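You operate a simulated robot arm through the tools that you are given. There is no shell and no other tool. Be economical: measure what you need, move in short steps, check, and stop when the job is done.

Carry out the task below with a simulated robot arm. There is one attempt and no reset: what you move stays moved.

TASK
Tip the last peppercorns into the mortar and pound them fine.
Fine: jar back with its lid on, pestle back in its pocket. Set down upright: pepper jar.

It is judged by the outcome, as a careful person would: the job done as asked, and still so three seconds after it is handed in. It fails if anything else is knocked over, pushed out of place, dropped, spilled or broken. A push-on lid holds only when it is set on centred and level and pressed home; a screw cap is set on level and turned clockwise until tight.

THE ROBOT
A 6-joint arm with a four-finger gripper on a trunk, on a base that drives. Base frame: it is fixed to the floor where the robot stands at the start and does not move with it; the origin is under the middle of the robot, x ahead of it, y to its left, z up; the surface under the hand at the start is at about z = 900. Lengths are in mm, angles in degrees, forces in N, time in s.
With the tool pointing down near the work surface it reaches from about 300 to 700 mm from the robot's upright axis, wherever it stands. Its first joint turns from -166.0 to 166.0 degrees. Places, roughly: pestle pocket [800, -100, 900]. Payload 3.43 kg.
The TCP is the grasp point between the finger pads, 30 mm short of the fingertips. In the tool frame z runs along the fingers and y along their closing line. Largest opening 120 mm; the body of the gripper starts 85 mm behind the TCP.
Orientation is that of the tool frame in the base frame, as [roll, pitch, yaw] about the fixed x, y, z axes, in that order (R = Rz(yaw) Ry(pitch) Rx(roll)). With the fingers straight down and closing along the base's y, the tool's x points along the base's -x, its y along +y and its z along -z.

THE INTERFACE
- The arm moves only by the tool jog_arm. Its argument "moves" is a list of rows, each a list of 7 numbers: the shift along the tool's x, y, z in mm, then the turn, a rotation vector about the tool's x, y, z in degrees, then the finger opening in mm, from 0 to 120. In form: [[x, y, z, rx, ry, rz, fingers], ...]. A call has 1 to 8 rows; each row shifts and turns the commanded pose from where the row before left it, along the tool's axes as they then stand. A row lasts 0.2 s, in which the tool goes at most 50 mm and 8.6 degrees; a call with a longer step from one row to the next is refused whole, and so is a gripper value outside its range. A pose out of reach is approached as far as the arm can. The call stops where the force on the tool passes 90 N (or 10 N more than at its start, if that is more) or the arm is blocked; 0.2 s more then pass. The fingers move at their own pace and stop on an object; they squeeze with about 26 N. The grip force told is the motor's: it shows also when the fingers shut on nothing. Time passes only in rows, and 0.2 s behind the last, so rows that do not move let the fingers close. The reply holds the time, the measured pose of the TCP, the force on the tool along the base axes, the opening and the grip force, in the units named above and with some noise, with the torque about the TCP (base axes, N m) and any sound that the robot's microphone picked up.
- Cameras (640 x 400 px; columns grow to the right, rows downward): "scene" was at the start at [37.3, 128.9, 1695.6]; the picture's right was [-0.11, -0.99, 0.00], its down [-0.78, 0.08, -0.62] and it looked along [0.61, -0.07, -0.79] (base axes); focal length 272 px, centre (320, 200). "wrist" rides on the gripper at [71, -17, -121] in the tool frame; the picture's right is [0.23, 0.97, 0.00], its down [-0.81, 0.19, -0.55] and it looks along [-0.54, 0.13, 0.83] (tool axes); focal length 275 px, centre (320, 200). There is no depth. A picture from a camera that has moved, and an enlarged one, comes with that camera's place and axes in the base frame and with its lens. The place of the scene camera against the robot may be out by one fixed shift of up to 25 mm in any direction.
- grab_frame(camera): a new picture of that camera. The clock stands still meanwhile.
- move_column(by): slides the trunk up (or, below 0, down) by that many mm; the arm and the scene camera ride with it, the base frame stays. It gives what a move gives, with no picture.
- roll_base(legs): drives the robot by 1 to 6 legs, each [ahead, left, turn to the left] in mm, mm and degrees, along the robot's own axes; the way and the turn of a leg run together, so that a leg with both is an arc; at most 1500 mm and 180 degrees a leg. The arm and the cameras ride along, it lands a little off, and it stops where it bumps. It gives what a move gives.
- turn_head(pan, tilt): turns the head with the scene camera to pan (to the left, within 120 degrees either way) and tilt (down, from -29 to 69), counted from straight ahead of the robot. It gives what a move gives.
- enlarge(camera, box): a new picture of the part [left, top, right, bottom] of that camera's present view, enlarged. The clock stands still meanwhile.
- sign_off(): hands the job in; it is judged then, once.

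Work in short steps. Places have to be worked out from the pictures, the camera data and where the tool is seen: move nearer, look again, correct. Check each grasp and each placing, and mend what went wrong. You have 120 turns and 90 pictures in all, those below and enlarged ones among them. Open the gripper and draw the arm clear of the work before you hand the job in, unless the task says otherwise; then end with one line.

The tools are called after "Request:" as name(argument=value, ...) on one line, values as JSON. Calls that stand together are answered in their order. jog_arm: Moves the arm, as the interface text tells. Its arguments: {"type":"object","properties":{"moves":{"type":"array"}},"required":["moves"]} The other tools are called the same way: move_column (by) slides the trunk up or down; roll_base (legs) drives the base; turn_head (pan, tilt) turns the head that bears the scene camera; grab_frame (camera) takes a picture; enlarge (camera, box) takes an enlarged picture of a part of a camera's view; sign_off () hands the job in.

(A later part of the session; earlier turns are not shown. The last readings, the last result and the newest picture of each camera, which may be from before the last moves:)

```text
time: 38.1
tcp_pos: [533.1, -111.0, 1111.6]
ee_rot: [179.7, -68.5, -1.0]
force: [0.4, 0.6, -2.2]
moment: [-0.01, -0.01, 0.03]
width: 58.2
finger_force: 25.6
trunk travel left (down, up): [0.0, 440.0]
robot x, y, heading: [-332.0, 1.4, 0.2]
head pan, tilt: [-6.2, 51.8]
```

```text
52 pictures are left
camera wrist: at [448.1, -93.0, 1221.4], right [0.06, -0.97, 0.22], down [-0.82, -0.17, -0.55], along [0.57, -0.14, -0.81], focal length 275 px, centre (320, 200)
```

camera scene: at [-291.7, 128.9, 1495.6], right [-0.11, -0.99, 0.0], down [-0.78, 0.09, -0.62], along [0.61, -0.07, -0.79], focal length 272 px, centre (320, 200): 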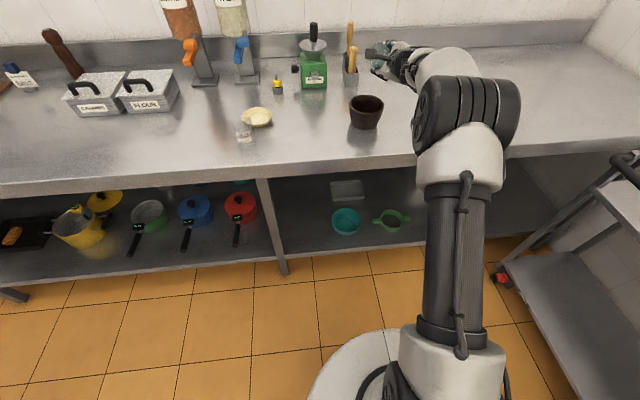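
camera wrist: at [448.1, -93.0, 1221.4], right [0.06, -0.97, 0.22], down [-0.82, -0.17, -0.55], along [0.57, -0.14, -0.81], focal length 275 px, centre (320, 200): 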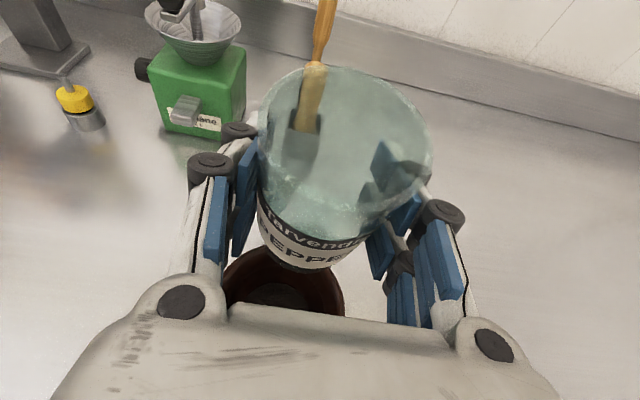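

Jar upright again and empty. Restoring the grasp tilt and carrying it back above its original spot.

Request:
jog_arm(moves=[[0, 0, 0, 0.9, -8.4, -0.4, 50], [-6.4, -41.4, -7.1, 0, 0, 0, 50], [-6.4, -41.4, -7.1, 0, 0, 0, 50], [-6.4, -41.4, -7.1, 0, 0, 0, 50], [-6.4, -41.4, -7.1, 0, 0, 0, 50], [-6.4, -41.4, -7.1, 0, 0, 0, 50]])

```text
time: 39.5
tcp_pos: [491.9, 86.7, 1106.4]
ee_rot: [177.7, -64.0, 3.7]
force: [-1.6, 0.9, -4.0]
moment: [0.09, -0.1, -0.06]
width: 58.2
finger_force: 26.0
out of reach, approached as far as the arm can: row 1, 5
trunk travel left (down, up): [0.0, 440.0]
robot x, y, heading: [-330.1, -0.9, -0.2]
head pan, tilt: [-6.2, 51.8]
```

Close; correcting the small attitude error here.

Request:
jog_arm(moves=[[0, 0, 0, -1, -4, 1.6, 50], [0, 0, 0, 0, 0, 0, 50]])

```text
time: 40.1
tcp_pos: [492.2, 80.0, 1107.0]
ee_rot: [-178.6, -61.5, -1.8]
force: [0.8, 0.0, -2.7]
moment: [0.03, -0.02, 0.01]
width: 58.1
finger_force: 26.0
trunk travel left (down, up): [0.0, 440.0]
robot x, y, heading: [-329.2, -1.5, -0.1]
head pan, tilt: [-6.2, 51.8]
```

Nearly exact. Trim attitude and descend to ~50 mm above the set-down height.

Request:
jog_arm(moves=[[0, 0, 0, 0, -1.5, -0.8, 50], [-34.7, -5.4, 17.8, 0, 0, 0, 50], [-34.7, -5.4, 17.8, 0, 0, 0, 50], [-34.7, -5.4, 17.8, 0, 0, 0, 50], [0, 0, 0, 0, 0, 0, 50]])

Request:
grab_frame(camera="wrist")

```text
time: 41.3
tcp_pos: [484.2, 98.1, 988.9]
ee_rot: [-178.8, -58.2, -1.2]
force: [-0.2, -0.2, -2.8]
moment: [-0.01, -0.04, 0.01]
width: 58.2
finger_force: 25.7
out of reach, approached as far as the arm can: row 1
trunk travel left (down, up): [0.0, 440.0]
robot x, y, heading: [-326.3, -2.2, 0.1]
head pan, tilt: [-6.2, 51.8]
```

```text
51 pictures are left
camera wrist: at [419.7, 114.2, 1113.9], right [0.12, -0.98, 0.19], down [-0.9, -0.18, -0.4], along [0.42, -0.12, -0.9], focal length 275 px, centre (320, 200)
```

wrist: 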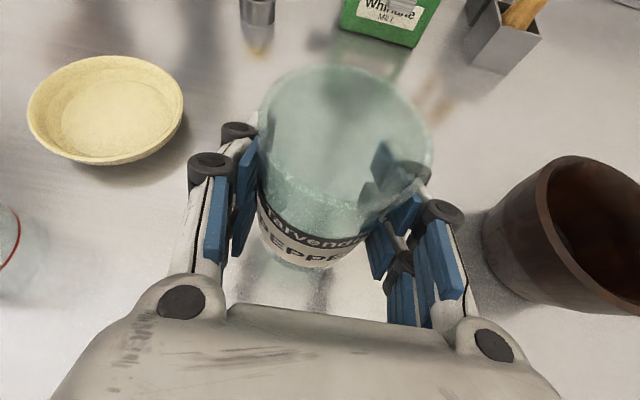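

Fix the last 2° of tilt and descend to just above contact.

Request:
jog_arm(moves=[[0, 0, 0, 0, 1.8, -0.7, 50], [0, 0, 0, 0, 0, 0, 50], [-18.2, 1, 10.5, 0, 0, 0, 50], [-17, 1, 10, 0, 0, 0, 50], [0, 0, 0, 0, 0, 0, 50]])

```text
time: 42.5
tcp_pos: [484.7, 97.3, 950.4]
ee_rot: [180.0, -60.0, 0.2]
force: [-0.6, -0.7, -1.7]
moment: [-0.03, -0.01, -0.01]
width: 58.0
finger_force: 26.0
trunk travel left (down, up): [0.0, 440.0]
robot x, y, heading: [-329.9, -0.3, 0.0]
head pan, tilt: [-6.2, 51.8]
```

Attitude exact now. Stepping down in small increments to contact.

Request:
jog_arm(moves=[[-4.3, 0, 2.5, 0, 0, 0, 50], [-2, 0, 1.2, 0, 0, 0, 50], [-1, 0, 0.6, 0, 0, 0, 50], [0, 0, 0, 0, 0, 0, 50]])

```text
time: 43.5
tcp_pos: [484.7, 97.8, 942.3]
ee_rot: [-179.9, -60.0, 0.1]
force: [-0.1, 0.1, -2.1]
moment: [-0.02, -0.01, 0.01]
width: 58.5
finger_force: 26.0
trunk travel left (down, up): [0.0, 440.0]
robot x, y, heading: [-329.5, 0.1, -0.0]
head pan, tilt: [-6.2, 51.8]
```

Request:
jog_arm(moves=[[-0.9, 0, 0.5, 0, 0, 0, 50], [-0.9, 0, 0.5, 0, 0, 0, 50], [0, 0, 0, 0, 0, 0, 50]])

```text
time: 44.3
tcp_pos: [483.6, 98.0, 940.6]
ee_rot: [179.9, -60.2, 0.1]
force: [3.0, -0.3, 4.4]
moment: [0.07, 0.09, 0.0]
width: 58.4
finger_force: 26.0
trunk travel left (down, up): [0.0, 440.0]
robot x, y, heading: [-331.0, 1.9, -0.1]
head pan, tilt: [-6.2, 51.8]
```

Contact felt. Opening and backing straight out along the tool axis.

Request:
jog_arm(moves=[[0, 0, 0, 0, 0, 0, 110], [0, 0, 0, 0, 0, 0, 110], [0, 0, 0, 0, 0, 0, 110], [0, 0, -30, 0, 0, 0, 110], [0, 0, -40, 0, 0, 0, 110], [0, 0, -40, 0, 0, 0, 110]])

Request:
grab_frame(camera="wrist")

```text
time: 45.7
tcp_pos: [383.6, 98.7, 994.2]
ee_rot: [180.0, -60.0, 0.1]
force: [0.5, -0.1, 0.0]
moment: [-0.02, -0.01, -0.02]
width: 110.3
finger_force: 0.4
trunk travel left (down, up): [0.0, 440.0]
robot x, y, heading: [-328.9, -0.8, -0.3]
head pan, tilt: [-6.2, 51.8]
```

```text
50 pictures are left
camera wrist: at [315.5, 114.2, 1117.2], right [0.12, -0.97, 0.2], down [-0.88, -0.19, -0.43], along [0.45, -0.13, -0.88], focal length 275 px, centre (320, 200)
```

wrist: 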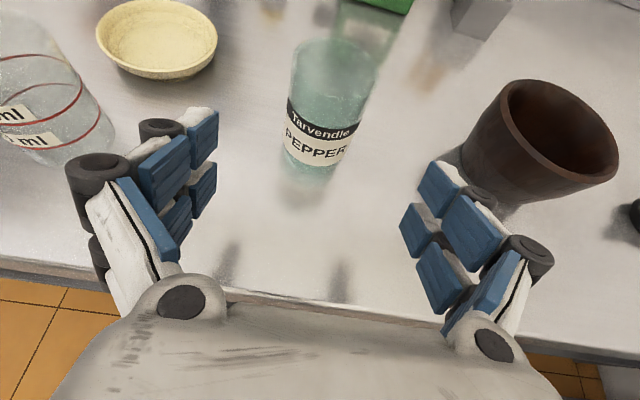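

Jar stands upright where it was. Raising trunk, returning the tool to vertical, and driving back to the start spot for top-down work.

Request:
move_column(by=200)

Request:
jog_arm(moves=[[0, 0, 0, 0, -8.57, 0, 110], [0, 0, 0, 0, -8.57, 0, 110], [0, 0, 0, 0, -8.57, 0, 110], [0, 0, 0, 0, -8.57, 0, 110], [0, 0, 0, 0, -8.57, 0, 110], [0, 0, 0, 0, -8.57, 0, 110], [0, 0, 0, 0, -8.57, 0, 110]])

Request:
roll_base(legs=[[300, 0, 0]])

```text
time: 47.8
tcp_pos: [385.5, 98.1, 1194.2]
ee_rot: [-179.9, -59.9, 0.1]
force: [0.3, -0.3, 0.9]
moment: [-0.01, -0.01, -0.03]
width: 110.2
finger_force: 0.0
trunk travel left (down, up): [-200.0, 240.0]
robot x, y, heading: [-327.7, 1.3, -0.0]
head pan, tilt: [-6.2, 51.8]
```

```text
time: 49.4
tcp_pos: [327.5, 114.4, 1155.7]
ee_rot: [168.9, -11.1, -2.0]
force: [-0.6, -0.3, -0.1]
moment: [0.01, 0.01, -0.01]
width: 109.9
finger_force: 0.1
out of reach, approached as far as the arm can: row 2, 3, 4, 5, 6, 7
trunk travel left (down, up): [-200.0, 240.0]
robot x, y, heading: [-328.4, 2.2, -0.0]
head pan, tilt: [-6.2, 51.8]
```

```text
time: 51.5
tcp_pos: [632.1, 117.6, 1154.2]
ee_rot: [168.9, -11.2, -1.8]
force: [0.6, -0.2, 0.0]
moment: [0.04, 0.05, 0.0]
width: 110.0
finger_force: 0.1
trunk travel left (down, up): [-200.0, 240.0]
robot x, y, heading: [-28.3, 3.0, 0.2]
head pan, tilt: [-6.2, 51.8]
```

Straightening the tool and moving over toward the lid side.

Request:
jog_arm(moves=[[-30, 20, 0, 5.5, -5.65, 0, 110], [-30, 20, 0, 5.5, -5.65, 0, 110], [-20, 44, 0, 0, 0, 0, 110], [-20, 44, 0, 0, 0, 0, 110], [-20, 44, 0, 0, 0, 0, 110], [-16, 44, 0, 0, 0, 0, 110], [-16, 44, 0, 0, 0, 0, 110], [0, 44, 0, 0, 0, 0, 110]])

Request:
grab_frame(camera="wrist")

```text
time: 53.3
tcp_pos: [419.6, -178.1, 1147.0]
ee_rot: [169.0, -6.5, -2.4]
force: [0.0, -0.9, -0.6]
moment: [0.02, 0.02, -0.02]
width: 110.0
finger_force: 0.0
out of reach, approached as far as the arm can: row 1, 2, 8
trunk travel left (down, up): [-200.0, 240.0]
robot x, y, heading: [-22.6, -2.1, -0.0]
head pan, tilt: [-6.2, 51.8]
```

```text
49 pictures are left
camera wrist: at [479.4, -140.6, 1269.6], right [0.17, -0.96, 0.21], down [-0.87, -0.04, 0.48], along [-0.46, -0.27, -0.85], focal length 275 px, centre (320, 200)
```

wrist: 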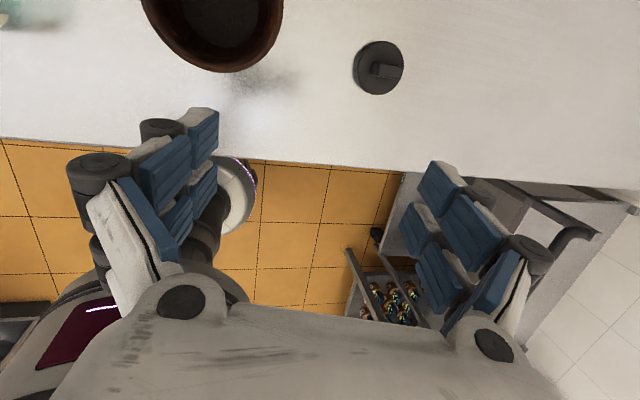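

Straightening the remaining tilt.

Request:
jog_arm(moves=[[0, 0, 0, 5.4, -3.2, 0, 110], [0, 0, 0, 5.4, -3.2, 0, 110], [0, 0, 0, 0, 0, 0, 110]])

Request:
grab_frame(camera="scene")

```text
time: 54.1
tcp_pos: [419.5, -177.5, 1146.2]
ee_rot: [168.7, -6.6, -2.5]
force: [-0.3, -0.4, -0.3]
moment: [-0.02, -0.03, 0.0]
width: 110.1
finger_force: 0.0
out of reach, approached as far as the arm can: row 1, 2
trunk travel left (down, up): [-200.0, 240.0]
robot x, y, heading: [-21.4, 2.6, -0.1]
head pan, tilt: [-6.2, 51.8]
```

```text
48 pictures are left
camera scene: at [11.1, 128.8, 1695.7], right [-0.11, -0.99, 0.0], down [-0.78, 0.08, -0.62], along [0.61, -0.07, -0.79], focal length 272 px, centre (320, 200)
```

scene: 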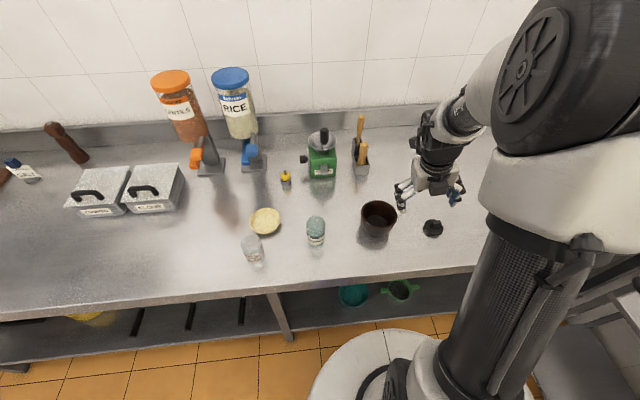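

Likely the last wrist joint is at its end in the flipped pose; unflipping by 90° (fingers then close along x, across the lid's bar).

Request:
jog_arm(moves=[[0, 0, 0, 0, 0, -8.5, 110], [0, 0, 0, 0, 0, -8.5, 110], [0, 0, 0, 0, 0, -8.5, 110], [0, 0, 0, 0, 0, -8.5, 110], [0, 0, 0, 0, 0, -8.5, 110], [0, 0, 0, 0, 0, -8.5, 110], [0, 0, 0, 0, 0, -8.5, 110], [0, 0, 0, 0, 0, -8.5, 110]])

```text
time: 55.9
tcp_pos: [420.8, -176.9, 1149.6]
ee_rot: [169.7, 8.0, 64.3]
force: [0.3, -1.0, 0.0]
moment: [0.02, -0.03, -0.03]
width: 110.0
finger_force: 0.0
trunk travel left (down, up): [-200.0, 240.0]
robot x, y, heading: [-25.4, 0.2, 0.0]
head pan, tilt: [-6.2, 51.8]
```

Works. Straighten, finish the yaw to 90° and go over the lid.

Request:
jog_arm(moves=[[0, 0, 0, 5.05, 4, 0, 110], [0, 0, 0, 5.05, 4, 0, 110], [0, 0, 0, 0, 0, -8.5, 110], [0, 0, 0, 0, 0, -8.5, 110], [0, 0, 0, 0, 0, -8.5, 110], [-33, 19, 0, 0, 0, 0, 110], [-33, 19, 0, 0, 0, 0, 110], [-33, 19, 0, 0, 0, 0, 110]])

Request:
grab_frame(camera="wrist")

```text
time: 57.7
tcp_pos: [467.8, -258.3, 1152.6]
ee_rot: [174.5, 13.8, 89.6]
force: [0.5, 1.2, -0.9]
moment: [0.01, 0.02, 0.04]
width: 110.0
finger_force: 0.0
out of reach, approached as far as the arm can: row 1, 2, 6, 7, 8
trunk travel left (down, up): [-200.0, 240.0]
robot x, y, heading: [-24.3, 0.7, -0.2]
head pan, tilt: [-6.2, 51.8]
```

```text
47 pictures are left
camera wrist: at [439.3, -161.2, 1250.6], right [0.97, 0.24, 0.04], down [0.13, -0.65, 0.75], along [0.2, -0.72, -0.67], focal length 275 px, centre (320, 200)
```

wrist: 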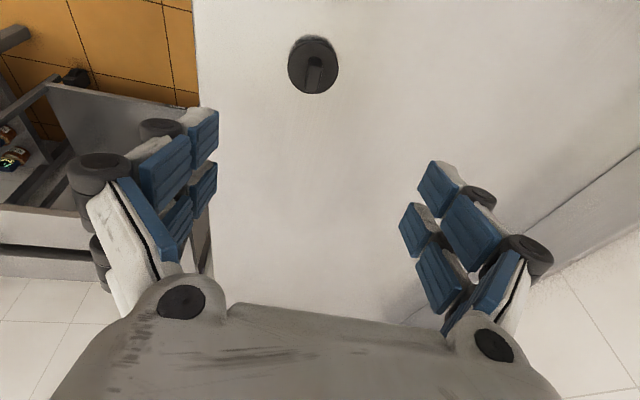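

Still tilt-limited at this height; raising the hand first, then levelling.

Request:
jog_arm(moves=[[0, 0, -40, 0, 0, 0, 110], [0, 0, -40, 0, 0, 0, 110], [0, 0, -40, 0, 0, 0, 110], [0, 0, 0, 2.75, 6.9, 0, 110], [0, 0, 0, 2.75, 6.9, 0, 110]])

Request:
grab_frame(camera="scene")

```text
time: 58.9
tcp_pos: [450.4, -210.7, 1247.0]
ee_rot: [174.4, 15.1, 89.4]
force: [-0.7, -0.1, 0.8]
moment: [0.02, -0.03, -0.02]
width: 110.3
finger_force: 0.0
out of reach, approached as far as the arm can: row 1, 2, 3, 4, 5
trunk travel left (down, up): [-200.0, 240.0]
robot x, y, heading: [-25.3, 1.9, -0.2]
head pan, tilt: [-6.2, 51.8]
```

```text
46 pictures are left
camera scene: at [10.8, 129.2, 1695.6], right [-0.11, -0.99, 0.0], down [-0.78, 0.08, -0.62], along [0.61, -0.07, -0.79], focal length 272 px, centre (320, 200)
```

scene: 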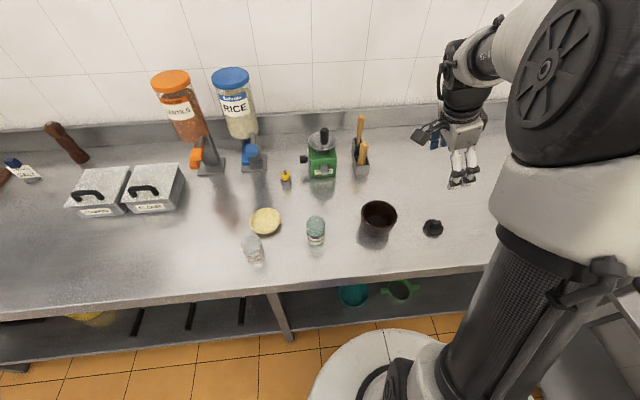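

Continuing the unflip to the original yaw (180°) to escape the joint limit, then level there.

Request:
jog_arm(moves=[[0, 0, 0, 0, 0, -8.5, 110], [0, 0, 0, 0, 0, -8.5, 110], [0, 0, 0, 0, 0, -8.5, 110], [0, 0, 0, 0, 0, -8.5, 110], [0, 0, 0, 0, 0, -8.5, 110], [0, 0, 0, 0, 0, -8.5, 110], [0, 0, 0, 0, 0, -8.5, 110], [0, 0, 0, 0, 0, -8.5, 110]])

Request:
jog_arm(moves=[[0, 0, 0, 0, 0, -8.5, 110], [0, 0, 0, 0, 0, -8.5, 110], [0, 0, 0, 0, 0, -6, 110]])

```text
time: 60.7
tcp_pos: [450.5, -211.8, 1245.4]
ee_rot: [-167.6, 10.7, 159.4]
force: [0.5, 0.4, 0.2]
moment: [0.02, 0.02, 0.01]
width: 110.1
finger_force: 0.0
trunk travel left (down, up): [-200.0, 240.0]
robot x, y, heading: [-25.3, 0.4, 0.1]
head pan, tilt: [-6.2, 51.8]
```

```text
time: 61.5
tcp_pos: [445.8, -131.7, 1199.0]
ee_rot: [-162.8, 5.8, -179.0]
force: [0.6, -0.3, -0.5]
moment: [-0.04, 0.01, 0.02]
width: 109.8
finger_force: 0.0
out of reach, approached as far as the arm can: row 1, 2, 3
trunk travel left (down, up): [-200.0, 240.0]
robot x, y, heading: [-27.4, -2.8, -0.0]
head pan, tilt: [-6.2, 51.8]
```

I want to see the arm's actual configuration; turning the head toward it.

Request:
turn_head(pan=-45, tilt=20)

Request:
grab_frame(camera="scene")

```text
time: 62.5
tcp_pos: [446.0, -132.6, 1197.8]
ee_rot: [-162.9, 5.7, -179.2]
force: [-0.7, -0.3, -0.5]
moment: [0.0, 0.0, -0.04]
width: 109.9
finger_force: 0.0
trunk travel left (down, up): [-200.0, 240.0]
robot x, y, heading: [-28.4, -1.2, 0.0]
head pan, tilt: [-45.0, 20.0]
```

```text
45 pictures are left
camera scene: at [2.3, 71.2, 1743.6], right [-0.71, -0.71, 0.0], down [-0.24, 0.24, -0.94], along [0.67, -0.66, -0.34], focal length 272 px, centre (320, 200)
```

scene: 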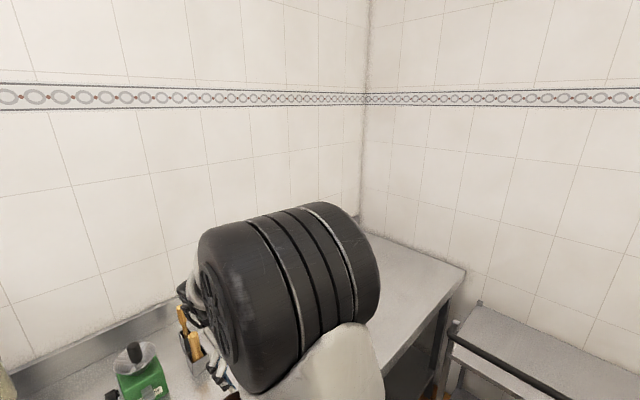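

Elbow is up as at the start, so a wrist joint is the limit. Testing levelling in separate axes here.

Request:
jog_arm(moves=[[0, 0, 0, -5, 0, 0, 110], [0, 0, 0, -5, 0, 0, 110]])

Request:
jog_arm(moves=[[0, 0, 0, 0, 5, 0, 110]])

```text
time: 63.1
tcp_pos: [446.6, -131.7, 1198.7]
ee_rot: [-162.9, 5.7, -179.1]
force: [0.0, 0.0, 0.8]
moment: [-0.02, 0.01, 0.0]
width: 110.0
finger_force: 0.0
out of reach, approached as far as the arm can: row 1, 2
trunk travel left (down, up): [-200.0, 240.0]
robot x, y, heading: [-25.9, -3.0, 0.1]
head pan, tilt: [-45.0, 20.0]
```

```text
time: 63.5
tcp_pos: [446.9, -131.2, 1196.9]
ee_rot: [-162.6, 1.0, 179.1]
force: [0.6, 0.1, -0.2]
moment: [0.0, -0.03, -0.01]
width: 110.1
finger_force: 0.0
trunk travel left (down, up): [-200.0, 240.0]
robot x, y, heading: [-24.5, 2.9, -0.3]
head pan, tilt: [-45.0, 20.0]
```

Only the sideways tilt is blocked: the forearm-roll joint seems to have flipped over when the tool passed in line with the forearm. To undo it I'll make the forearm steep (trunk up, hand low), then swing the tool out, left, and back in. First back off the yaw and raise the trunk.

Request:
jog_arm(moves=[[0, 0, 0, 0, 0, 8.5, 110], [0, 0, 0, 0, 0, 8.5, 110], [0, 0, 0, 0, 0, 8.5, 110], [0, 0, 0, 0, 0, 8.5, 110], [0, 0, 0, 0, 0, 8.5, 110], [0, 0, 0, 0, 0, 8.5, 110]])

Request:
move_column(by=240)

Request:
turn_head(pan=-30, tilt=50)

Request:
grab_frame(camera="scene")

```text
time: 64.9
tcp_pos: [446.0, -132.5, 1198.0]
ee_rot: [-169.9, 13.8, 129.4]
force: [-1.3, -0.6, -0.7]
moment: [0.02, 0.01, 0.0]
width: 110.3
finger_force: 0.1
trunk travel left (down, up): [-200.0, 240.0]
robot x, y, heading: [-29.0, 1.0, 0.0]
head pan, tilt: [-45.0, 20.0]
```

```text
time: 67.4
tcp_pos: [445.4, -132.8, 1437.3]
ee_rot: [-169.8, 13.7, 129.6]
force: [-0.4, 0.1, -0.1]
moment: [-0.01, -0.02, 0.02]
width: 110.0
finger_force: 0.0
trunk travel left (down, up): [-440.0, 0.0]
robot x, y, heading: [-28.3, -1.3, 0.0]
head pan, tilt: [-45.0, 20.0]
```

```text
time: 68.4
tcp_pos: [444.2, -131.5, 1437.5]
ee_rot: [-169.8, 13.6, 129.5]
force: [-1.2, -0.3, -0.3]
moment: [0.02, 0.01, -0.03]
width: 110.2
finger_force: 0.1
trunk travel left (down, up): [-440.0, 0.0]
robot x, y, heading: [-25.3, -0.5, -0.1]
head pan, tilt: [-30.0, 50.0]
```

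```text
44 pictures are left
camera scene: at [2.9, 98.4, 1938.1], right [-0.5, -0.87, 0.0], down [-0.66, 0.38, -0.64], along [0.56, -0.32, -0.77], focal length 272 px, centre (320, 200)
```

scene: 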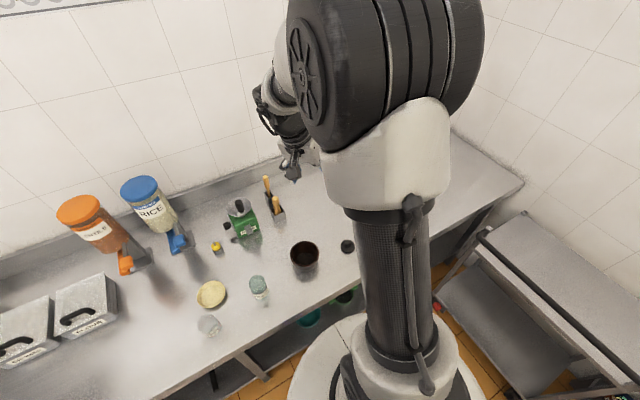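

Lowering the hand now to steepen the forearm.

Request:
jog_arm(moves=[[0, 0, 45, 0, 0, 0, 110], [0, 0, 45, 0, 0, 0, 110], [0, 0, 45, 0, 0, 0, 110], [0, 0, 45, 0, 0, 0, 110], [0, 0, 45, 0, 0, 0, 110]])

Request:
grab_frame(camera="scene")

```text
time: 69.6
tcp_pos: [453.1, -197.6, 1223.4]
ee_rot: [-169.8, 13.8, 129.5]
force: [0.3, 0.1, -0.1]
moment: [0.03, 0.02, -0.01]
width: 109.8
finger_force: 0.0
trunk travel left (down, up): [-440.0, 0.0]
robot x, y, heading: [-27.1, -1.6, -0.2]
head pan, tilt: [-30.0, 50.0]
```

```text
43 pictures are left
camera scene: at [4.1, 97.5, 1938.1], right [-0.5, -0.87, 0.0], down [-0.66, 0.38, -0.64], along [0.56, -0.32, -0.77], focal length 272 px, centre (320, 200)
```

scene: 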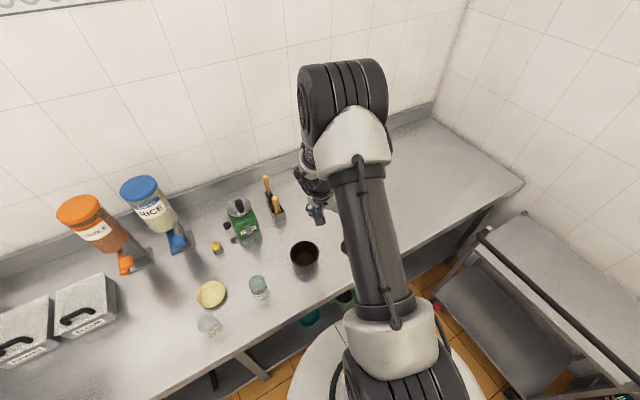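

Forearm is now nearly vertical. Trying to level here.

Request:
jog_arm(moves=[[0, 0, 0, -4.95, 6.85, 0, 110], [0, 0, 0, -4.95, 6.85, 0, 110], [0, 0, 0, 0, 0, 0, 110]])

Request:
enlarge(camera="scene", box=[240, 40, 440, 240])

```text
time: 70.4
tcp_pos: [443.7, -194.2, 1218.4]
ee_rot: [-175.7, 6.0, 128.5]
force: [0.3, -0.3, 0.4]
moment: [0.03, 0.02, -0.05]
width: 110.0
finger_force: 0.1
out of reach, approached as far as the arm can: row 2
trunk travel left (down, up): [-440.0, 0.0]
robot x, y, heading: [-25.3, -2.5, 0.3]
head pan, tilt: [-30.0, 50.0]
```

```text
2.00 times, centred on (340, 140) of scene
camera zoom: at [2.9, 97.8, 1938.1], right [-0.5, -0.87, 0.0], down [-0.66, 0.38, -0.64], along [0.56, -0.32, -0.77], focal length 545 px, centre (280, 320)
```

zoom: 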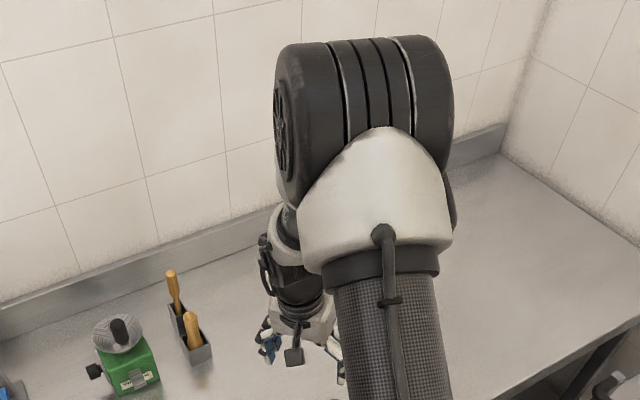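

Partial progress, consistent with the theory. Doing the swing: tilt outward 40° first.

Request:
jog_arm(moves=[[0, 0, 0, -4, -6.9, 0, 110], [0, 0, 0, -4, -6.9, 0, 110], [0, 0, 0, -4, -6.9, 0, 110], [0, 0, 0, -4, -6.9, 0, 110], [0, 0, 0, -4, -6.9, 0, 110]])

Request:
jog_arm(moves=[[0, 0, 0, -4.74, 2.72, -6.51, 110], [0, 0, 0, -4.74, 2.72, -6.51, 110], [0, 0, 0, -4.74, 2.72, -6.51, 110], [0, 0, 0, -4.74, 2.72, -6.51, 110], [0, 0, 0, -4.74, 2.72, -6.51, 110]])

```text
time: 71.6
tcp_pos: [432.6, -213.3, 1219.5]
ee_rot: [175.4, 30.2, 128.3]
force: [-0.5, -0.7, 0.1]
moment: [-0.01, 0.02, -0.02]
width: 110.1
finger_force: 0.1
out of reach, approached as far as the arm can: row 2, 3, 4
trunk travel left (down, up): [-440.0, 0.0]
robot x, y, heading: [-25.9, 2.1, 0.1]
head pan, tilt: [-30.0, 50.0]
```

```text
time: 72.8
tcp_pos: [432.6, -214.1, 1218.9]
ee_rot: [168.0, 21.2, 165.9]
force: [-0.2, 0.3, 0.2]
moment: [0.02, 0.02, -0.01]
width: 110.1
finger_force: 0.1
trunk travel left (down, up): [-440.0, 0.0]
robot x, y, heading: [-28.1, -1.4, 0.1]
head pan, tilt: [-30.0, 50.0]
```

In reach now, tool pointing 24° outward-left. Continuing the swing about the vertical.

Request:
jog_arm(moves=[[0, 0, 0, -3.07, 1.65, -7.75, 110], [0, 0, 0, -3.07, 1.65, -7.75, 110], [0, 0, 0, -3.07, 1.65, -7.75, 110], [0, 0, 0, -3.07, 1.65, -7.75, 110], [0, 0, 0, -3.07, 1.65, -7.75, 110], [0, 0, 0, -3.07, 1.65, -7.75, 110], [0, 0, 0, -3.07, 1.65, -7.75, 110], [0, 0, 0, -3.07, 1.65, -7.75, 110]])

```text
time: 74.6
tcp_pos: [432.2, -214.1, 1217.8]
ee_rot: [168.0, 21.2, -125.6]
force: [-0.4, -1.2, -1.2]
moment: [-0.02, 0.01, 0.04]
width: 110.0
finger_force: 0.1
trunk travel left (down, up): [-440.0, 0.0]
robot x, y, heading: [-26.1, -1.8, 0.1]
head pan, tilt: [-30.0, 50.0]
```

Exact all the way. Now level the tool from this side.

Request:
jog_arm(moves=[[0, 0, 0, 3.81, 7.1, 0, 110], [0, 0, 0, 3.81, 7.1, 0, 110], [0, 0, 0, 3.81, 7.1, 0, 110], [0, 0, 0, 0, 0, 0, 110]])

```text
time: 75.6
tcp_pos: [429.1, -208.2, 1213.4]
ee_rot: [176.8, 8.3, -123.9]
force: [0.3, 0.3, 0.0]
moment: [-0.01, -0.02, -0.01]
width: 110.1
finger_force: 0.1
out of reach, approached as far as the arm can: row 2, 3
trunk travel left (down, up): [-440.0, 0.0]
robot x, y, heading: [-26.7, -1.1, 0.0]
head pan, tilt: [-30.0, 50.0]
```

Here the tool is nearly in line with the vertical forearm, which is the singular spot. Moving out and up so the forearm slopes outward, then levelling.

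Request:
jog_arm(moves=[[-19, -20.5, -27, 0, 0, 0, 110], [-19, -20.5, -27, 0, 0, 0, 110], [-19, -20.5, -27, 0, 0, 0, 110], [-19, -20.5, -27, 0, 0, 0, 110]])

Request:
jog_arm(moves=[[0, 0, 0, 1.6, 4.15, 0, 110], [0, 0, 0, 1.6, 4.15, 0, 110], [0, 0, 0, 0, 0, 0, 110]])

```text
time: 76.6
tcp_pos: [510.0, -183.3, 1301.7]
ee_rot: [177.1, 11.7, -124.1]
force: [-0.4, 0.4, -0.1]
moment: [-0.03, 0.0, 0.01]
width: 109.8
finger_force: 0.2
out of reach, approached as far as the arm can: row 1, 2, 3, 4
trunk travel left (down, up): [-440.0, 0.0]
robot x, y, heading: [-26.5, 1.7, 0.1]
head pan, tilt: [-30.0, 50.0]
```

```text
time: 77.4
tcp_pos: [509.3, -184.0, 1301.3]
ee_rot: [177.1, 11.6, -124.1]
force: [-0.3, -0.9, 0.4]
moment: [0.02, 0.0, 0.02]
width: 109.9
finger_force: 0.1
out of reach, approached as far as the arm can: row 1, 2
trunk travel left (down, up): [-440.0, 0.0]
robot x, y, heading: [-25.3, -1.6, -0.1]
head pan, tilt: [-30.0, 50.0]
```

Both sideways blocks are consistent with the forearm-roll limit in the "outward" branch; the clean way is to point the tool straight outward, then bring it down exactly in the arm's plane. Tilting outward now.

Request:
jog_arm(moves=[[0, 0, 0, 8.43, -0.73, 0, 110], [0, 0, 0, 8.43, -0.73, 0, 110], [0, 0, 0, 8.43, -0.73, 0, 110], [0, 0, 0, 8.43, -0.73, 0, 110], [0, 0, 0, 8.43, -0.73, 0, 110], [0, 0, 0, 8.43, -0.73, 0, 110], [0, 0, 0, 8.43, -0.73, 0, 110], [0, 0, 0, 8.43, -0.73, 0, 110]])

Request:
grab_frame(camera="scene")

```text
time: 79.2
tcp_pos: [511.9, -176.7, 1299.9]
ee_rot: [-119.2, 17.5, -120.7]
force: [1.0, 0.3, 0.7]
moment: [-0.01, 0.04, -0.04]
width: 110.1
finger_force: 0.0
out of reach, approached as far as the arm can: row 4
trunk travel left (down, up): [-440.0, 0.0]
robot x, y, heading: [-24.9, -0.8, -0.1]
head pan, tilt: [-30.0, 50.0]
```

```text
41 pictures are left
camera scene: at [4.1, 99.5, 1938.0], right [-0.5, -0.87, 0.0], down [-0.66, 0.38, -0.64], along [0.56, -0.32, -0.77], focal length 272 px, centre (320, 200)
```

scene: 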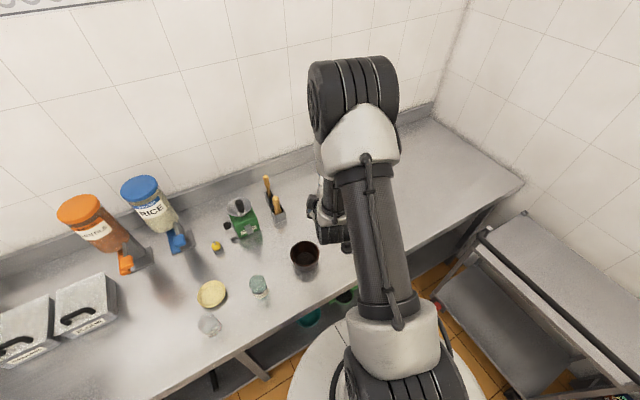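

Tool now points straight outward. Bringing it down in the arm's plane.

Request:
jog_arm(moves=[[0, 0, 0, -7.33, 2.66, 0, 110], [0, 0, 0, -7.33, 2.66, 0, 110], [0, 0, 0, -7.33, 2.66, 0, 110], [0, 0, 0, -7.33, 2.66, 0, 110]])

Request:
jog_arm(moves=[[0, 0, 0, -7.33, 2.66, 0, 110], [0, 0, 0, -7.33, 2.66, 0, 110], [0, 0, 0, -7.33, 2.66, 0, 110], [0, 0, 0, -7.33, 2.66, 0, 110]])

```text
time: 80.2
tcp_pos: [510.5, -176.8, 1300.9]
ee_rot: [-150.5, 10.1, -128.5]
force: [-0.1, 1.0, 0.2]
moment: [-0.01, 0.03, 0.03]
width: 109.9
finger_force: 0.1
trunk travel left (down, up): [-440.0, 0.0]
robot x, y, heading: [-22.1, -0.2, -0.0]
head pan, tilt: [-30.0, 50.0]
```

```text
time: 81.2
tcp_pos: [511.4, -177.5, 1300.1]
ee_rot: [179.8, -0.1, -131.2]
force: [0.4, -0.4, 0.9]
moment: [-0.01, -0.01, 0.0]
width: 110.1
finger_force: 0.1
trunk travel left (down, up): [-440.0, 0.0]
robot x, y, heading: [-26.3, 3.6, 0.1]
head pan, tilt: [-30.0, 50.0]
```

Exactly vertical with no faults: branch recovered. Now yaw to -90° and move above the lid, then lower the trunk back to its starting height.

Request:
jog_arm(moves=[[0, 0, 0, 0, 0, -8.24, 110], [0, 0, 0, 0, 0, -8.24, 110], [0, 0, 0, 0, 0, -8.24, 110], [0, 0, 0, 0, 0, -8.24, 110], [0, 0, 0, 0, 0, -8.24, 110], [40.7, 11, 0, 0, 0, 0, 110], [40.7, 11, 0, 0, 0, 0, 110], [40.7, 11, 0, 0, 0, 0, 110]])

Request:
move_column(by=-240)

Request:
grab_frame(camera="wrist")

```text
time: 83.0
tcp_pos: [478.1, -300.6, 1300.9]
ee_rot: [180.0, 0.2, -90.0]
force: [-0.4, -1.3, -0.2]
moment: [0.07, -0.01, 0.02]
width: 110.1
finger_force: 0.1
trunk travel left (down, up): [-440.0, 0.0]
robot x, y, heading: [-26.2, 0.4, 0.2]
head pan, tilt: [-30.0, 50.0]
```

```text
time: 85.5
tcp_pos: [478.3, -297.7, 1062.0]
ee_rot: [179.9, 0.0, -89.9]
force: [0.0, -0.5, 0.2]
moment: [0.01, 0.0, 0.01]
width: 109.9
finger_force: 0.0
trunk travel left (down, up): [-200.0, 240.0]
robot x, y, heading: [-26.8, 0.8, -0.1]
head pan, tilt: [-30.0, 50.0]
```

```text
40 pictures are left
camera wrist: at [496.1, -369.7, 1183.0], right [-0.97, -0.23, 0.0], down [-0.19, 0.81, 0.55], along [-0.13, 0.54, -0.83], focal length 275 px, centre (320, 200)
```

wrist: 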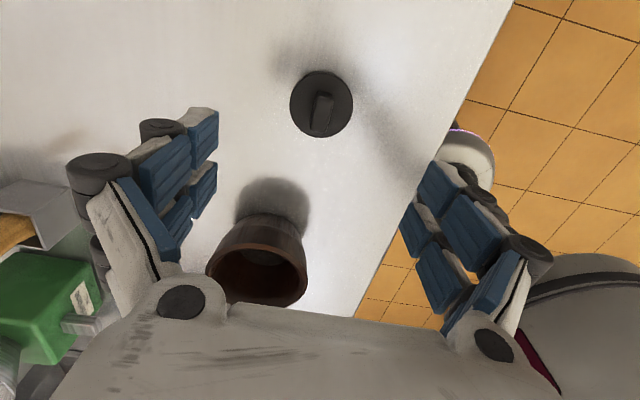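

Zooming on the lid to fix its centre, bar height and direction.

Request:
enlarge(camera="wrist", box=[275, 60, 375, 145])

```text
4.71 times, centred on (325, 102) of wrist
camera zoom: at [496.1, -369.7, 1183.0], right [-0.97, -0.23, 0.0], down [-0.19, 0.81, 0.55], along [-0.13, 0.54, -0.83], focal length 1295 px, centre (296, 659)
```

zoom: 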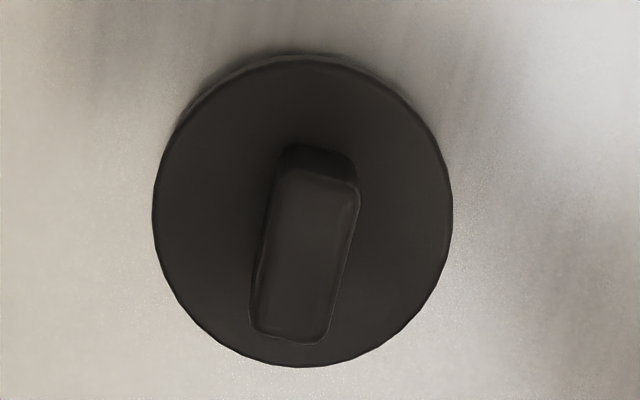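

Lid centre [477.5,-300.8], bar 14×31 mm along y, top z≈941, disc z≈912. Descending with fingers straddling the bar.

Request:
jog_arm(moves=[[3, 0.7, 20, 0, 0, 0, 50], [0, 0, 40, 0, 0, 0, 50], [0, 0, 30, 0, 0, 0, 50], [0, 0, 10, 0, 0, 0, 50], [0, 0, 0, 0, 0, 0, 50]])

Request:
grab_frame(camera="wrist")

```text
time: 86.7
tcp_pos: [477.3, -300.8, 960.5]
ee_rot: [179.9, 0.1, -90.0]
force: [0.2, -0.4, -0.3]
moment: [-0.05, 0.0, 0.01]
width: 49.9
finger_force: 0.1
trunk travel left (down, up): [-200.0, 240.0]
robot x, y, heading: [-23.3, 1.5, 0.1]
head pan, tilt: [-30.0, 50.0]
```

```text
38 pictures are left
camera wrist: at [494.4, -372.1, 1081.5], right [-0.97, -0.23, 0.0], down [-0.19, 0.81, 0.55], along [-0.13, 0.54, -0.83], focal length 275 px, centre (320, 200)
```

wrist: 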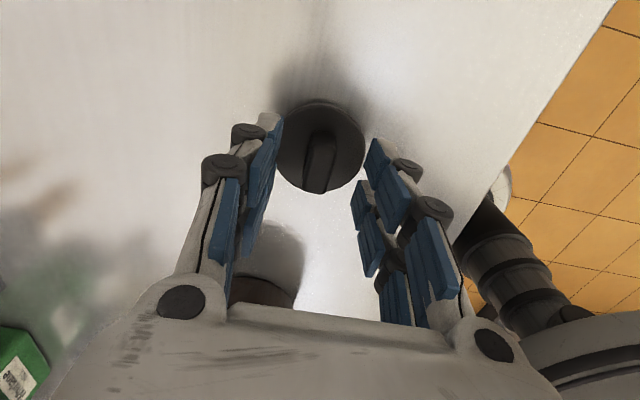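

Aligned. Going down gently toward the disc.

Request:
jog_arm(moves=[[0, 0, 6, 0, 0, 0, 44], [0, 0, 4, 0, 0, 0, 44], [0, 0, 2, 0, 0, 0, 44], [0, 0, 2, 0, 0, 0, 44], [0, 0, 0, 0, 0, 0, 44]])

```text
time: 87.9
tcp_pos: [477.7, -300.9, 947.1]
ee_rot: [180.0, 0.1, -90.0]
force: [0.6, 0.7, -0.3]
moment: [0.01, 0.01, -0.03]
width: 43.9
finger_force: 0.0
trunk travel left (down, up): [-200.0, 240.0]
robot x, y, heading: [-26.3, 0.1, 0.1]
head pan, tilt: [-30.0, 50.0]
```

Request:
jog_arm(moves=[[0, 0, 1.5, 0, 0, 0, 44], [0, 0, 1.5, 0, 0, 0, 44], [0, 0, 1, 0, 0, 0, 44], [0, 0, 0, 0, 0, 0, 44]])

```text
time: 88.9
tcp_pos: [477.4, -302.0, 944.2]
ee_rot: [180.0, 0.1, -90.0]
force: [0.6, 0.5, 0.6]
moment: [-0.03, 0.0, -0.03]
width: 43.9
finger_force: 0.0
trunk travel left (down, up): [-200.0, 240.0]
robot x, y, heading: [-25.3, -1.0, -0.1]
head pan, tilt: [-30.0, 50.0]
```

No contact at 944 and good overlap with the bar; closing.

Request:
jog_arm(moves=[[0, 0, 0, 0, 0, 0, 5], [0, 0, 0, 0, 0, 0, 5], [0, 0, 0, 0, 0, 0, 5]])

Request:
grab_frame(camera="wrist")

```text
time: 89.7
tcp_pos: [477.4, -301.6, 944.2]
ee_rot: [179.9, 0.1, -90.0]
force: [0.4, -0.8, 1.3]
moment: [0.01, -0.02, 0.0]
width: 15.0
finger_force: 26.0
trunk travel left (down, up): [-200.0, 240.0]
robot x, y, heading: [-24.8, 0.4, -0.1]
head pan, tilt: [-30.0, 50.0]
```

```text
37 pictures are left
camera wrist: at [494.6, -372.7, 1064.7], right [-0.97, -0.23, 0.0], down [-0.19, 0.81, 0.55], along [-0.13, 0.54, -0.83], focal length 275 px, centre (320, 200)
```

wrist: 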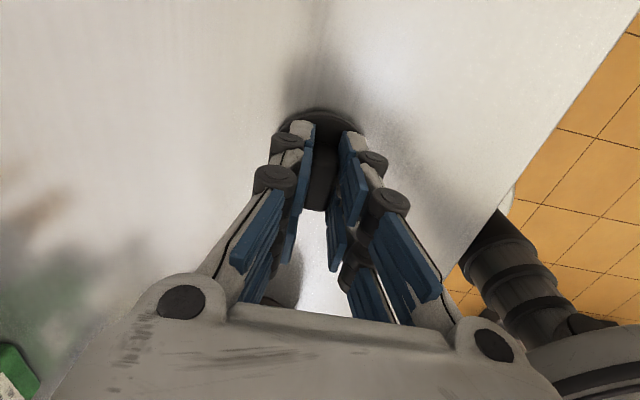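

Bar gripped (15 mm). Lifting and checking the lid.

Request:
jog_arm(moves=[[0, 0, -20, 0, 0, 0, 5], [0, 0, -45, 0, 0, 0, 5], [0, 0, -45, 0, 0, 0, 5], [0, 0, -45, 0, 0, 0, 5], [-45, 0, -10, 0, 0, 0, 5], [-45, 0, 0, 0, 0, 0, 5], [-45, 0, 0, 0, 0, 0, 5], [-45, 0, 0, 0, 0, 0, 5]])

Request:
grab_frame(camera="wrist")

```text
time: 91.5
tcp_pos: [476.2, -116.4, 1110.6]
ee_rot: [179.9, 0.0, -90.0]
force: [0.2, 0.5, 0.1]
moment: [-0.04, -0.03, 0.02]
width: 15.2
finger_force: 25.8
trunk travel left (down, up): [-200.0, 240.0]
robot x, y, heading: [-22.2, 0.1, -0.1]
head pan, tilt: [-30.0, 50.0]
```

```text
36 pictures are left
camera wrist: at [493.7, -188.0, 1231.8], right [-0.97, -0.23, 0.0], down [-0.19, 0.81, 0.55], along [-0.13, 0.54, -0.83], focal length 275 px, centre (320, 200)
```

wrist: 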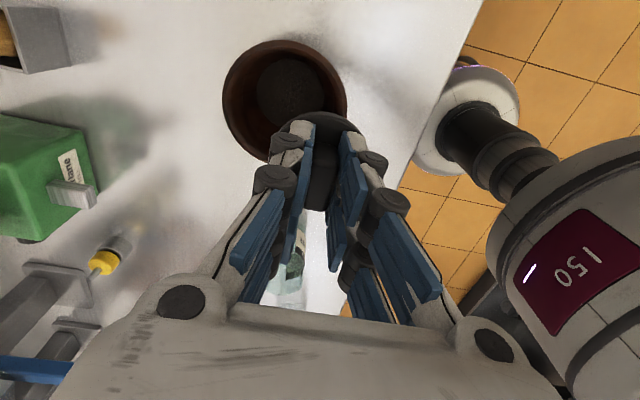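

Lid held. Peppercorns are visible in the mortar. Moving on left to just short of the jar for a measured look.

Request:
jog_arm(moves=[[-40, 0, 0, 0, 0, 0, 5], [-40, 0, 0, 0, 0, 0, 5], [-40, -2, 0, 0, 0, 0, 5], [-10, -2, 0, 0, 0, 0, 5]])

Request:
turn_head(pan=-6.2, tilt=51.8)

Request:
enlarge(camera="scene", box=[270, 190, 370, 270])

Request:
grab_frame(camera="wrist")

```text
time: 92.5
tcp_pos: [483.1, 9.3, 1110.7]
ee_rot: [179.9, 0.0, -89.9]
force: [-0.2, 0.2, -0.6]
moment: [0.02, 0.0, -0.01]
width: 15.2
finger_force: 25.7
trunk travel left (down, up): [-200.0, 240.0]
robot x, y, heading: [-24.4, 3.2, 0.0]
head pan, tilt: [-30.0, 50.0]
```

```text
time: 93.4
tcp_pos: [483.2, 8.5, 1111.0]
ee_rot: [179.9, 0.2, -89.9]
force: [-1.4, -0.4, 0.4]
moment: [-0.02, -0.04, 0.05]
width: 15.0
finger_force: 26.3
trunk travel left (down, up): [-200.0, 240.0]
robot x, y, heading: [-26.7, -0.7, 0.0]
head pan, tilt: [-6.2, 51.8]
```

```text
5.00 times, centred on (320, 230) of scene
camera zoom: at [11.2, 128.8, 1695.7], right [-0.11, -0.99, 0.0], down [-0.78, 0.08, -0.62], along [0.61, -0.07, -0.79], focal length 1362 px, centre (320, 50)
```

zoom: 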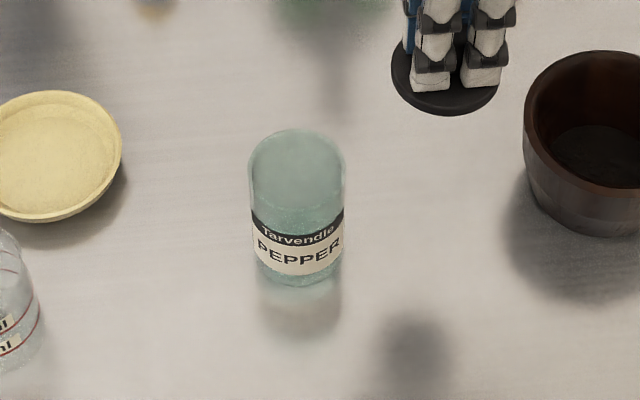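

```text
34 pictures are left
camera wrist: at [500.0, -62.0, 1231.2], right [-0.97, -0.23, 0.0], down [-0.19, 0.81, 0.55], along [-0.13, 0.54, -0.83], focal length 275 px, centre (320, 200)
```

wrist: 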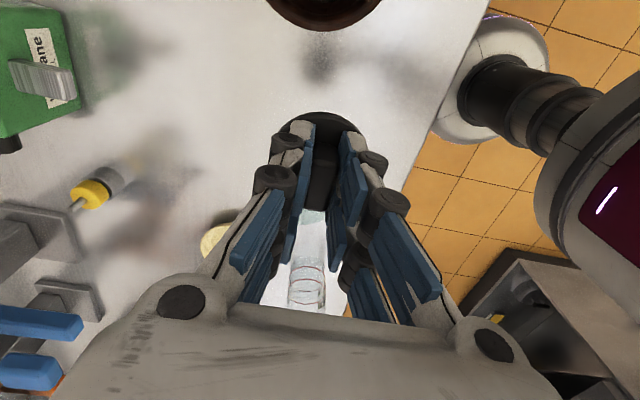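

Scene view suggests the jar at ≈[478,97] but I want better than ±3 mm; placing the hand so the wrist camera sees the jar beside the held lid.

Request:
jog_arm(moves=[[-25.5, 31.5, 0, 0, 0, 0, 5], [-25.5, 31.5, 0, 0, 0, 0, 5], [0, 0, 0, 0, 0, 0, 5]])

Request:
enlarge(camera="wrist", box=[170, 80, 370, 205])

```text
time: 94.2
tcp_pos: [418.2, 60.2, 1109.7]
ee_rot: [179.8, 0.0, -90.0]
force: [0.1, -0.3, -0.8]
moment: [0.0, 0.02, 0.02]
width: 14.7
finger_force: 26.2
trunk travel left (down, up): [-200.0, 240.0]
robot x, y, heading: [-21.8, -2.1, -0.0]
head pan, tilt: [-6.2, 51.8]
```

```text
3.20 times, centred on (270, 142) of wrist
camera zoom: at [435.7, -11.5, 1231.9], right [-0.97, -0.23, 0.0], down [-0.19, 0.81, 0.55], along [-0.13, 0.54, -0.83], focal length 881 px, centre (480, 384)
```

zoom: 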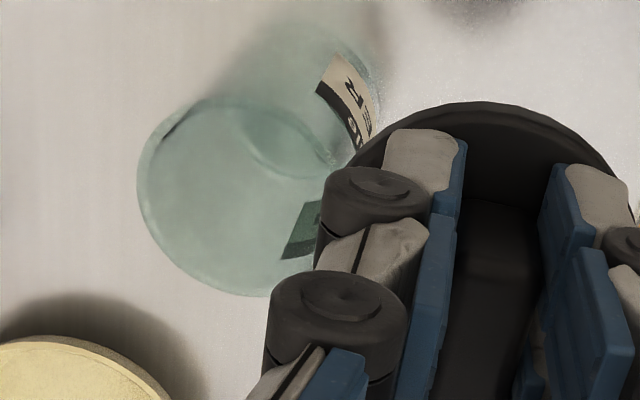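

Fit gives the jar centre ≈[480.4, 98.4], rim ≈988. Moving over it and down to ~12 mm above contact.

Request:
jog_arm(moves=[[-18.7, -31, 0, 0, 0, 0, 5], [-18.7, -31.1, 0, 0, 0, 0, 5], [0, 0, 30, 0, 0, 0, 5], [0, 0, 25, 0, 0, 0, 5], [0, 0, 10, 0, 0, 0, 5], [0, 0, 0, 0, 0, 0, 5]])

Request:
enlarge(camera="wrist", box=[240, 80, 400, 220])

Request:
enlarge(camera="scene", box=[280, 190, 360, 260])

```text
time: 95.6
tcp_pos: [482.7, 96.8, 1045.4]
ee_rot: [179.8, 0.1, -90.0]
force: [-0.5, -0.3, -0.4]
moment: [0.03, 0.04, 0.04]
width: 14.9
finger_force: 26.0
trunk travel left (down, up): [-200.0, 240.0]
robot x, y, heading: [-30.0, -0.1, -0.2]
head pan, tilt: [-6.2, 51.8]
```

```text
2.86 times, centred on (320, 150) of wrist
camera zoom: at [499.6, 24.9, 1166.1], right [-0.97, -0.23, 0.0], down [-0.19, 0.81, 0.55], along [-0.13, 0.54, -0.83], focal length 786 px, centre (320, 343)
```

zoom: 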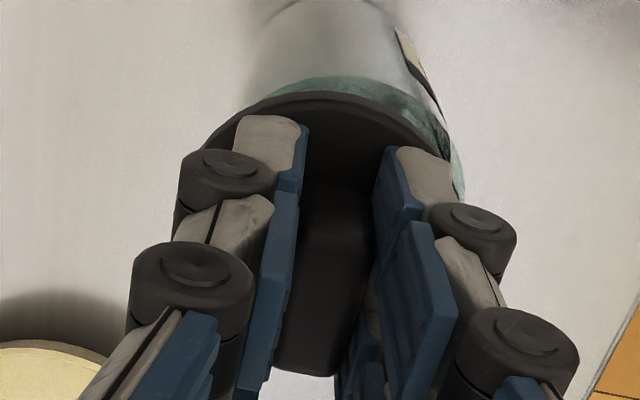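

```text
5.71 times, centred on (320, 225) of scene
camera zoom: at [11.1, 128.9, 1695.7], right [-0.11, -0.99, 0.0], down [-0.78, 0.08, -0.62], along [0.61, -0.07, -0.79], focal length 1557 px, centre (320, 57)
```

zoom: 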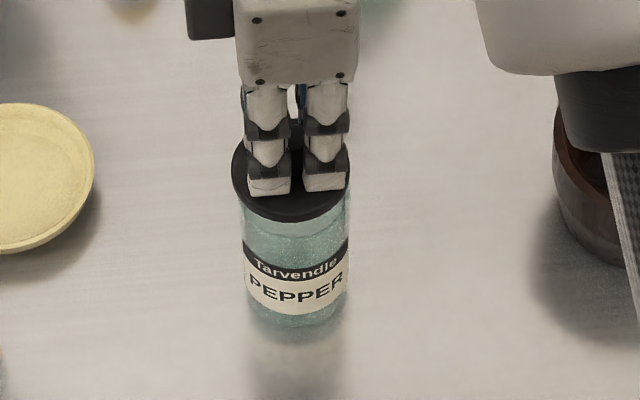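

The jar rim shows ~3–4 mm to the -x side of the lid; both cameras agree on jar x≈478. Shifting -4 mm in x and checking again.

Request:
jog_arm(moves=[[0, 4.2, 0, 0, 0, 0, 5], [0, 0, 6, 0, 0, 0, 5], [0, 0, 0, 0, 0, 0, 5]])

Request:
enlarge(camera="wrist", box=[240, 80, 400, 220])

Request:
enlarge(camera="scene", box=[290, 205, 340, 245])

```text
time: 96.4
tcp_pos: [477.9, 98.4, 1038.8]
ee_rot: [179.9, 0.1, -89.9]
force: [-0.4, 0.3, -0.1]
moment: [-0.01, 0.0, 0.01]
width: 15.3
finger_force: 25.8
trunk travel left (down, up): [-200.0, 240.0]
robot x, y, heading: [-24.3, 0.7, 0.4]
head pan, tilt: [-6.2, 51.8]
```

```text
2.86 times, centred on (320, 150) of wrist
camera zoom: at [494.8, 25.6, 1160.0], right [-0.97, -0.23, 0.0], down [-0.19, 0.81, 0.55], along [-0.13, 0.54, -0.83], focal length 786 px, centre (320, 343)
```

zoom: 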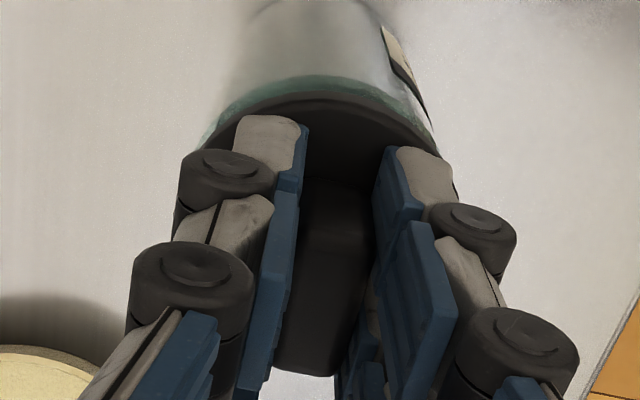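

```text
10.00 times, centred on (315, 225) of scene
camera zoom: at [10.9, 128.9, 1695.7], right [-0.11, -0.99, 0.0], down [-0.78, 0.08, -0.62], along [0.61, -0.07, -0.79], focal length 2724 px, centre (370, -50)
```

zoom: 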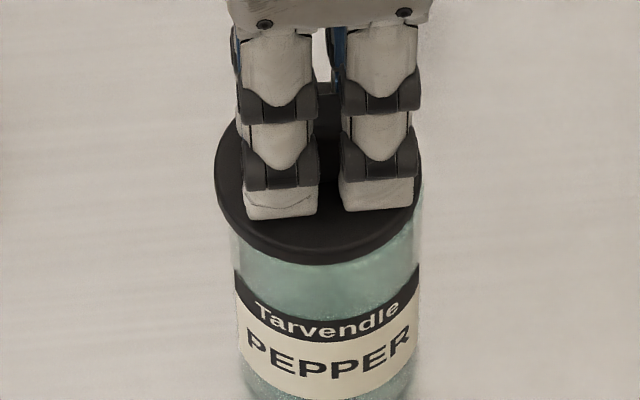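

Nearly centred; trimming y by −1.8 and x by +0.8, then descending gently to contact.

Request:
jog_arm(moves=[[1.8, -0.8, 0, 0, 0, 0, 5], [0, 0, 3, 0, 0, 0, 5], [0, 0, 2, 0, 0, 0, 5], [0, 0, 0, 0, 0, 0, 5]])

Request:
jog_arm(moves=[[0, 0, 1, 0, 0, 0, 5], [0, 0, 1, 0, 0, 0, 5], [0, 0, 0, 0, 0, 0, 5]])

```text
time: 97.4
tcp_pos: [478.7, 93.4, 1031.2]
ee_rot: [179.7, 0.1, -90.0]
force: [0.8, 1.0, -0.6]
moment: [0.04, 0.02, 0.03]
width: 15.1
finger_force: 25.7
trunk travel left (down, up): [-200.0, 240.0]
robot x, y, heading: [-31.0, -0.4, -0.1]
head pan, tilt: [-6.2, 51.8]
```

```text
time: 98.2
tcp_pos: [477.6, 95.2, 1031.9]
ee_rot: [179.9, 0.0, -90.0]
force: [0.9, -0.8, -0.5]
moment: [-0.04, -0.06, -0.03]
width: 15.0
finger_force: 25.9
trunk travel left (down, up): [-200.0, 240.0]
robot x, y, heading: [-26.5, 1.1, 0.0]
head pan, tilt: [-6.2, 51.8]
```

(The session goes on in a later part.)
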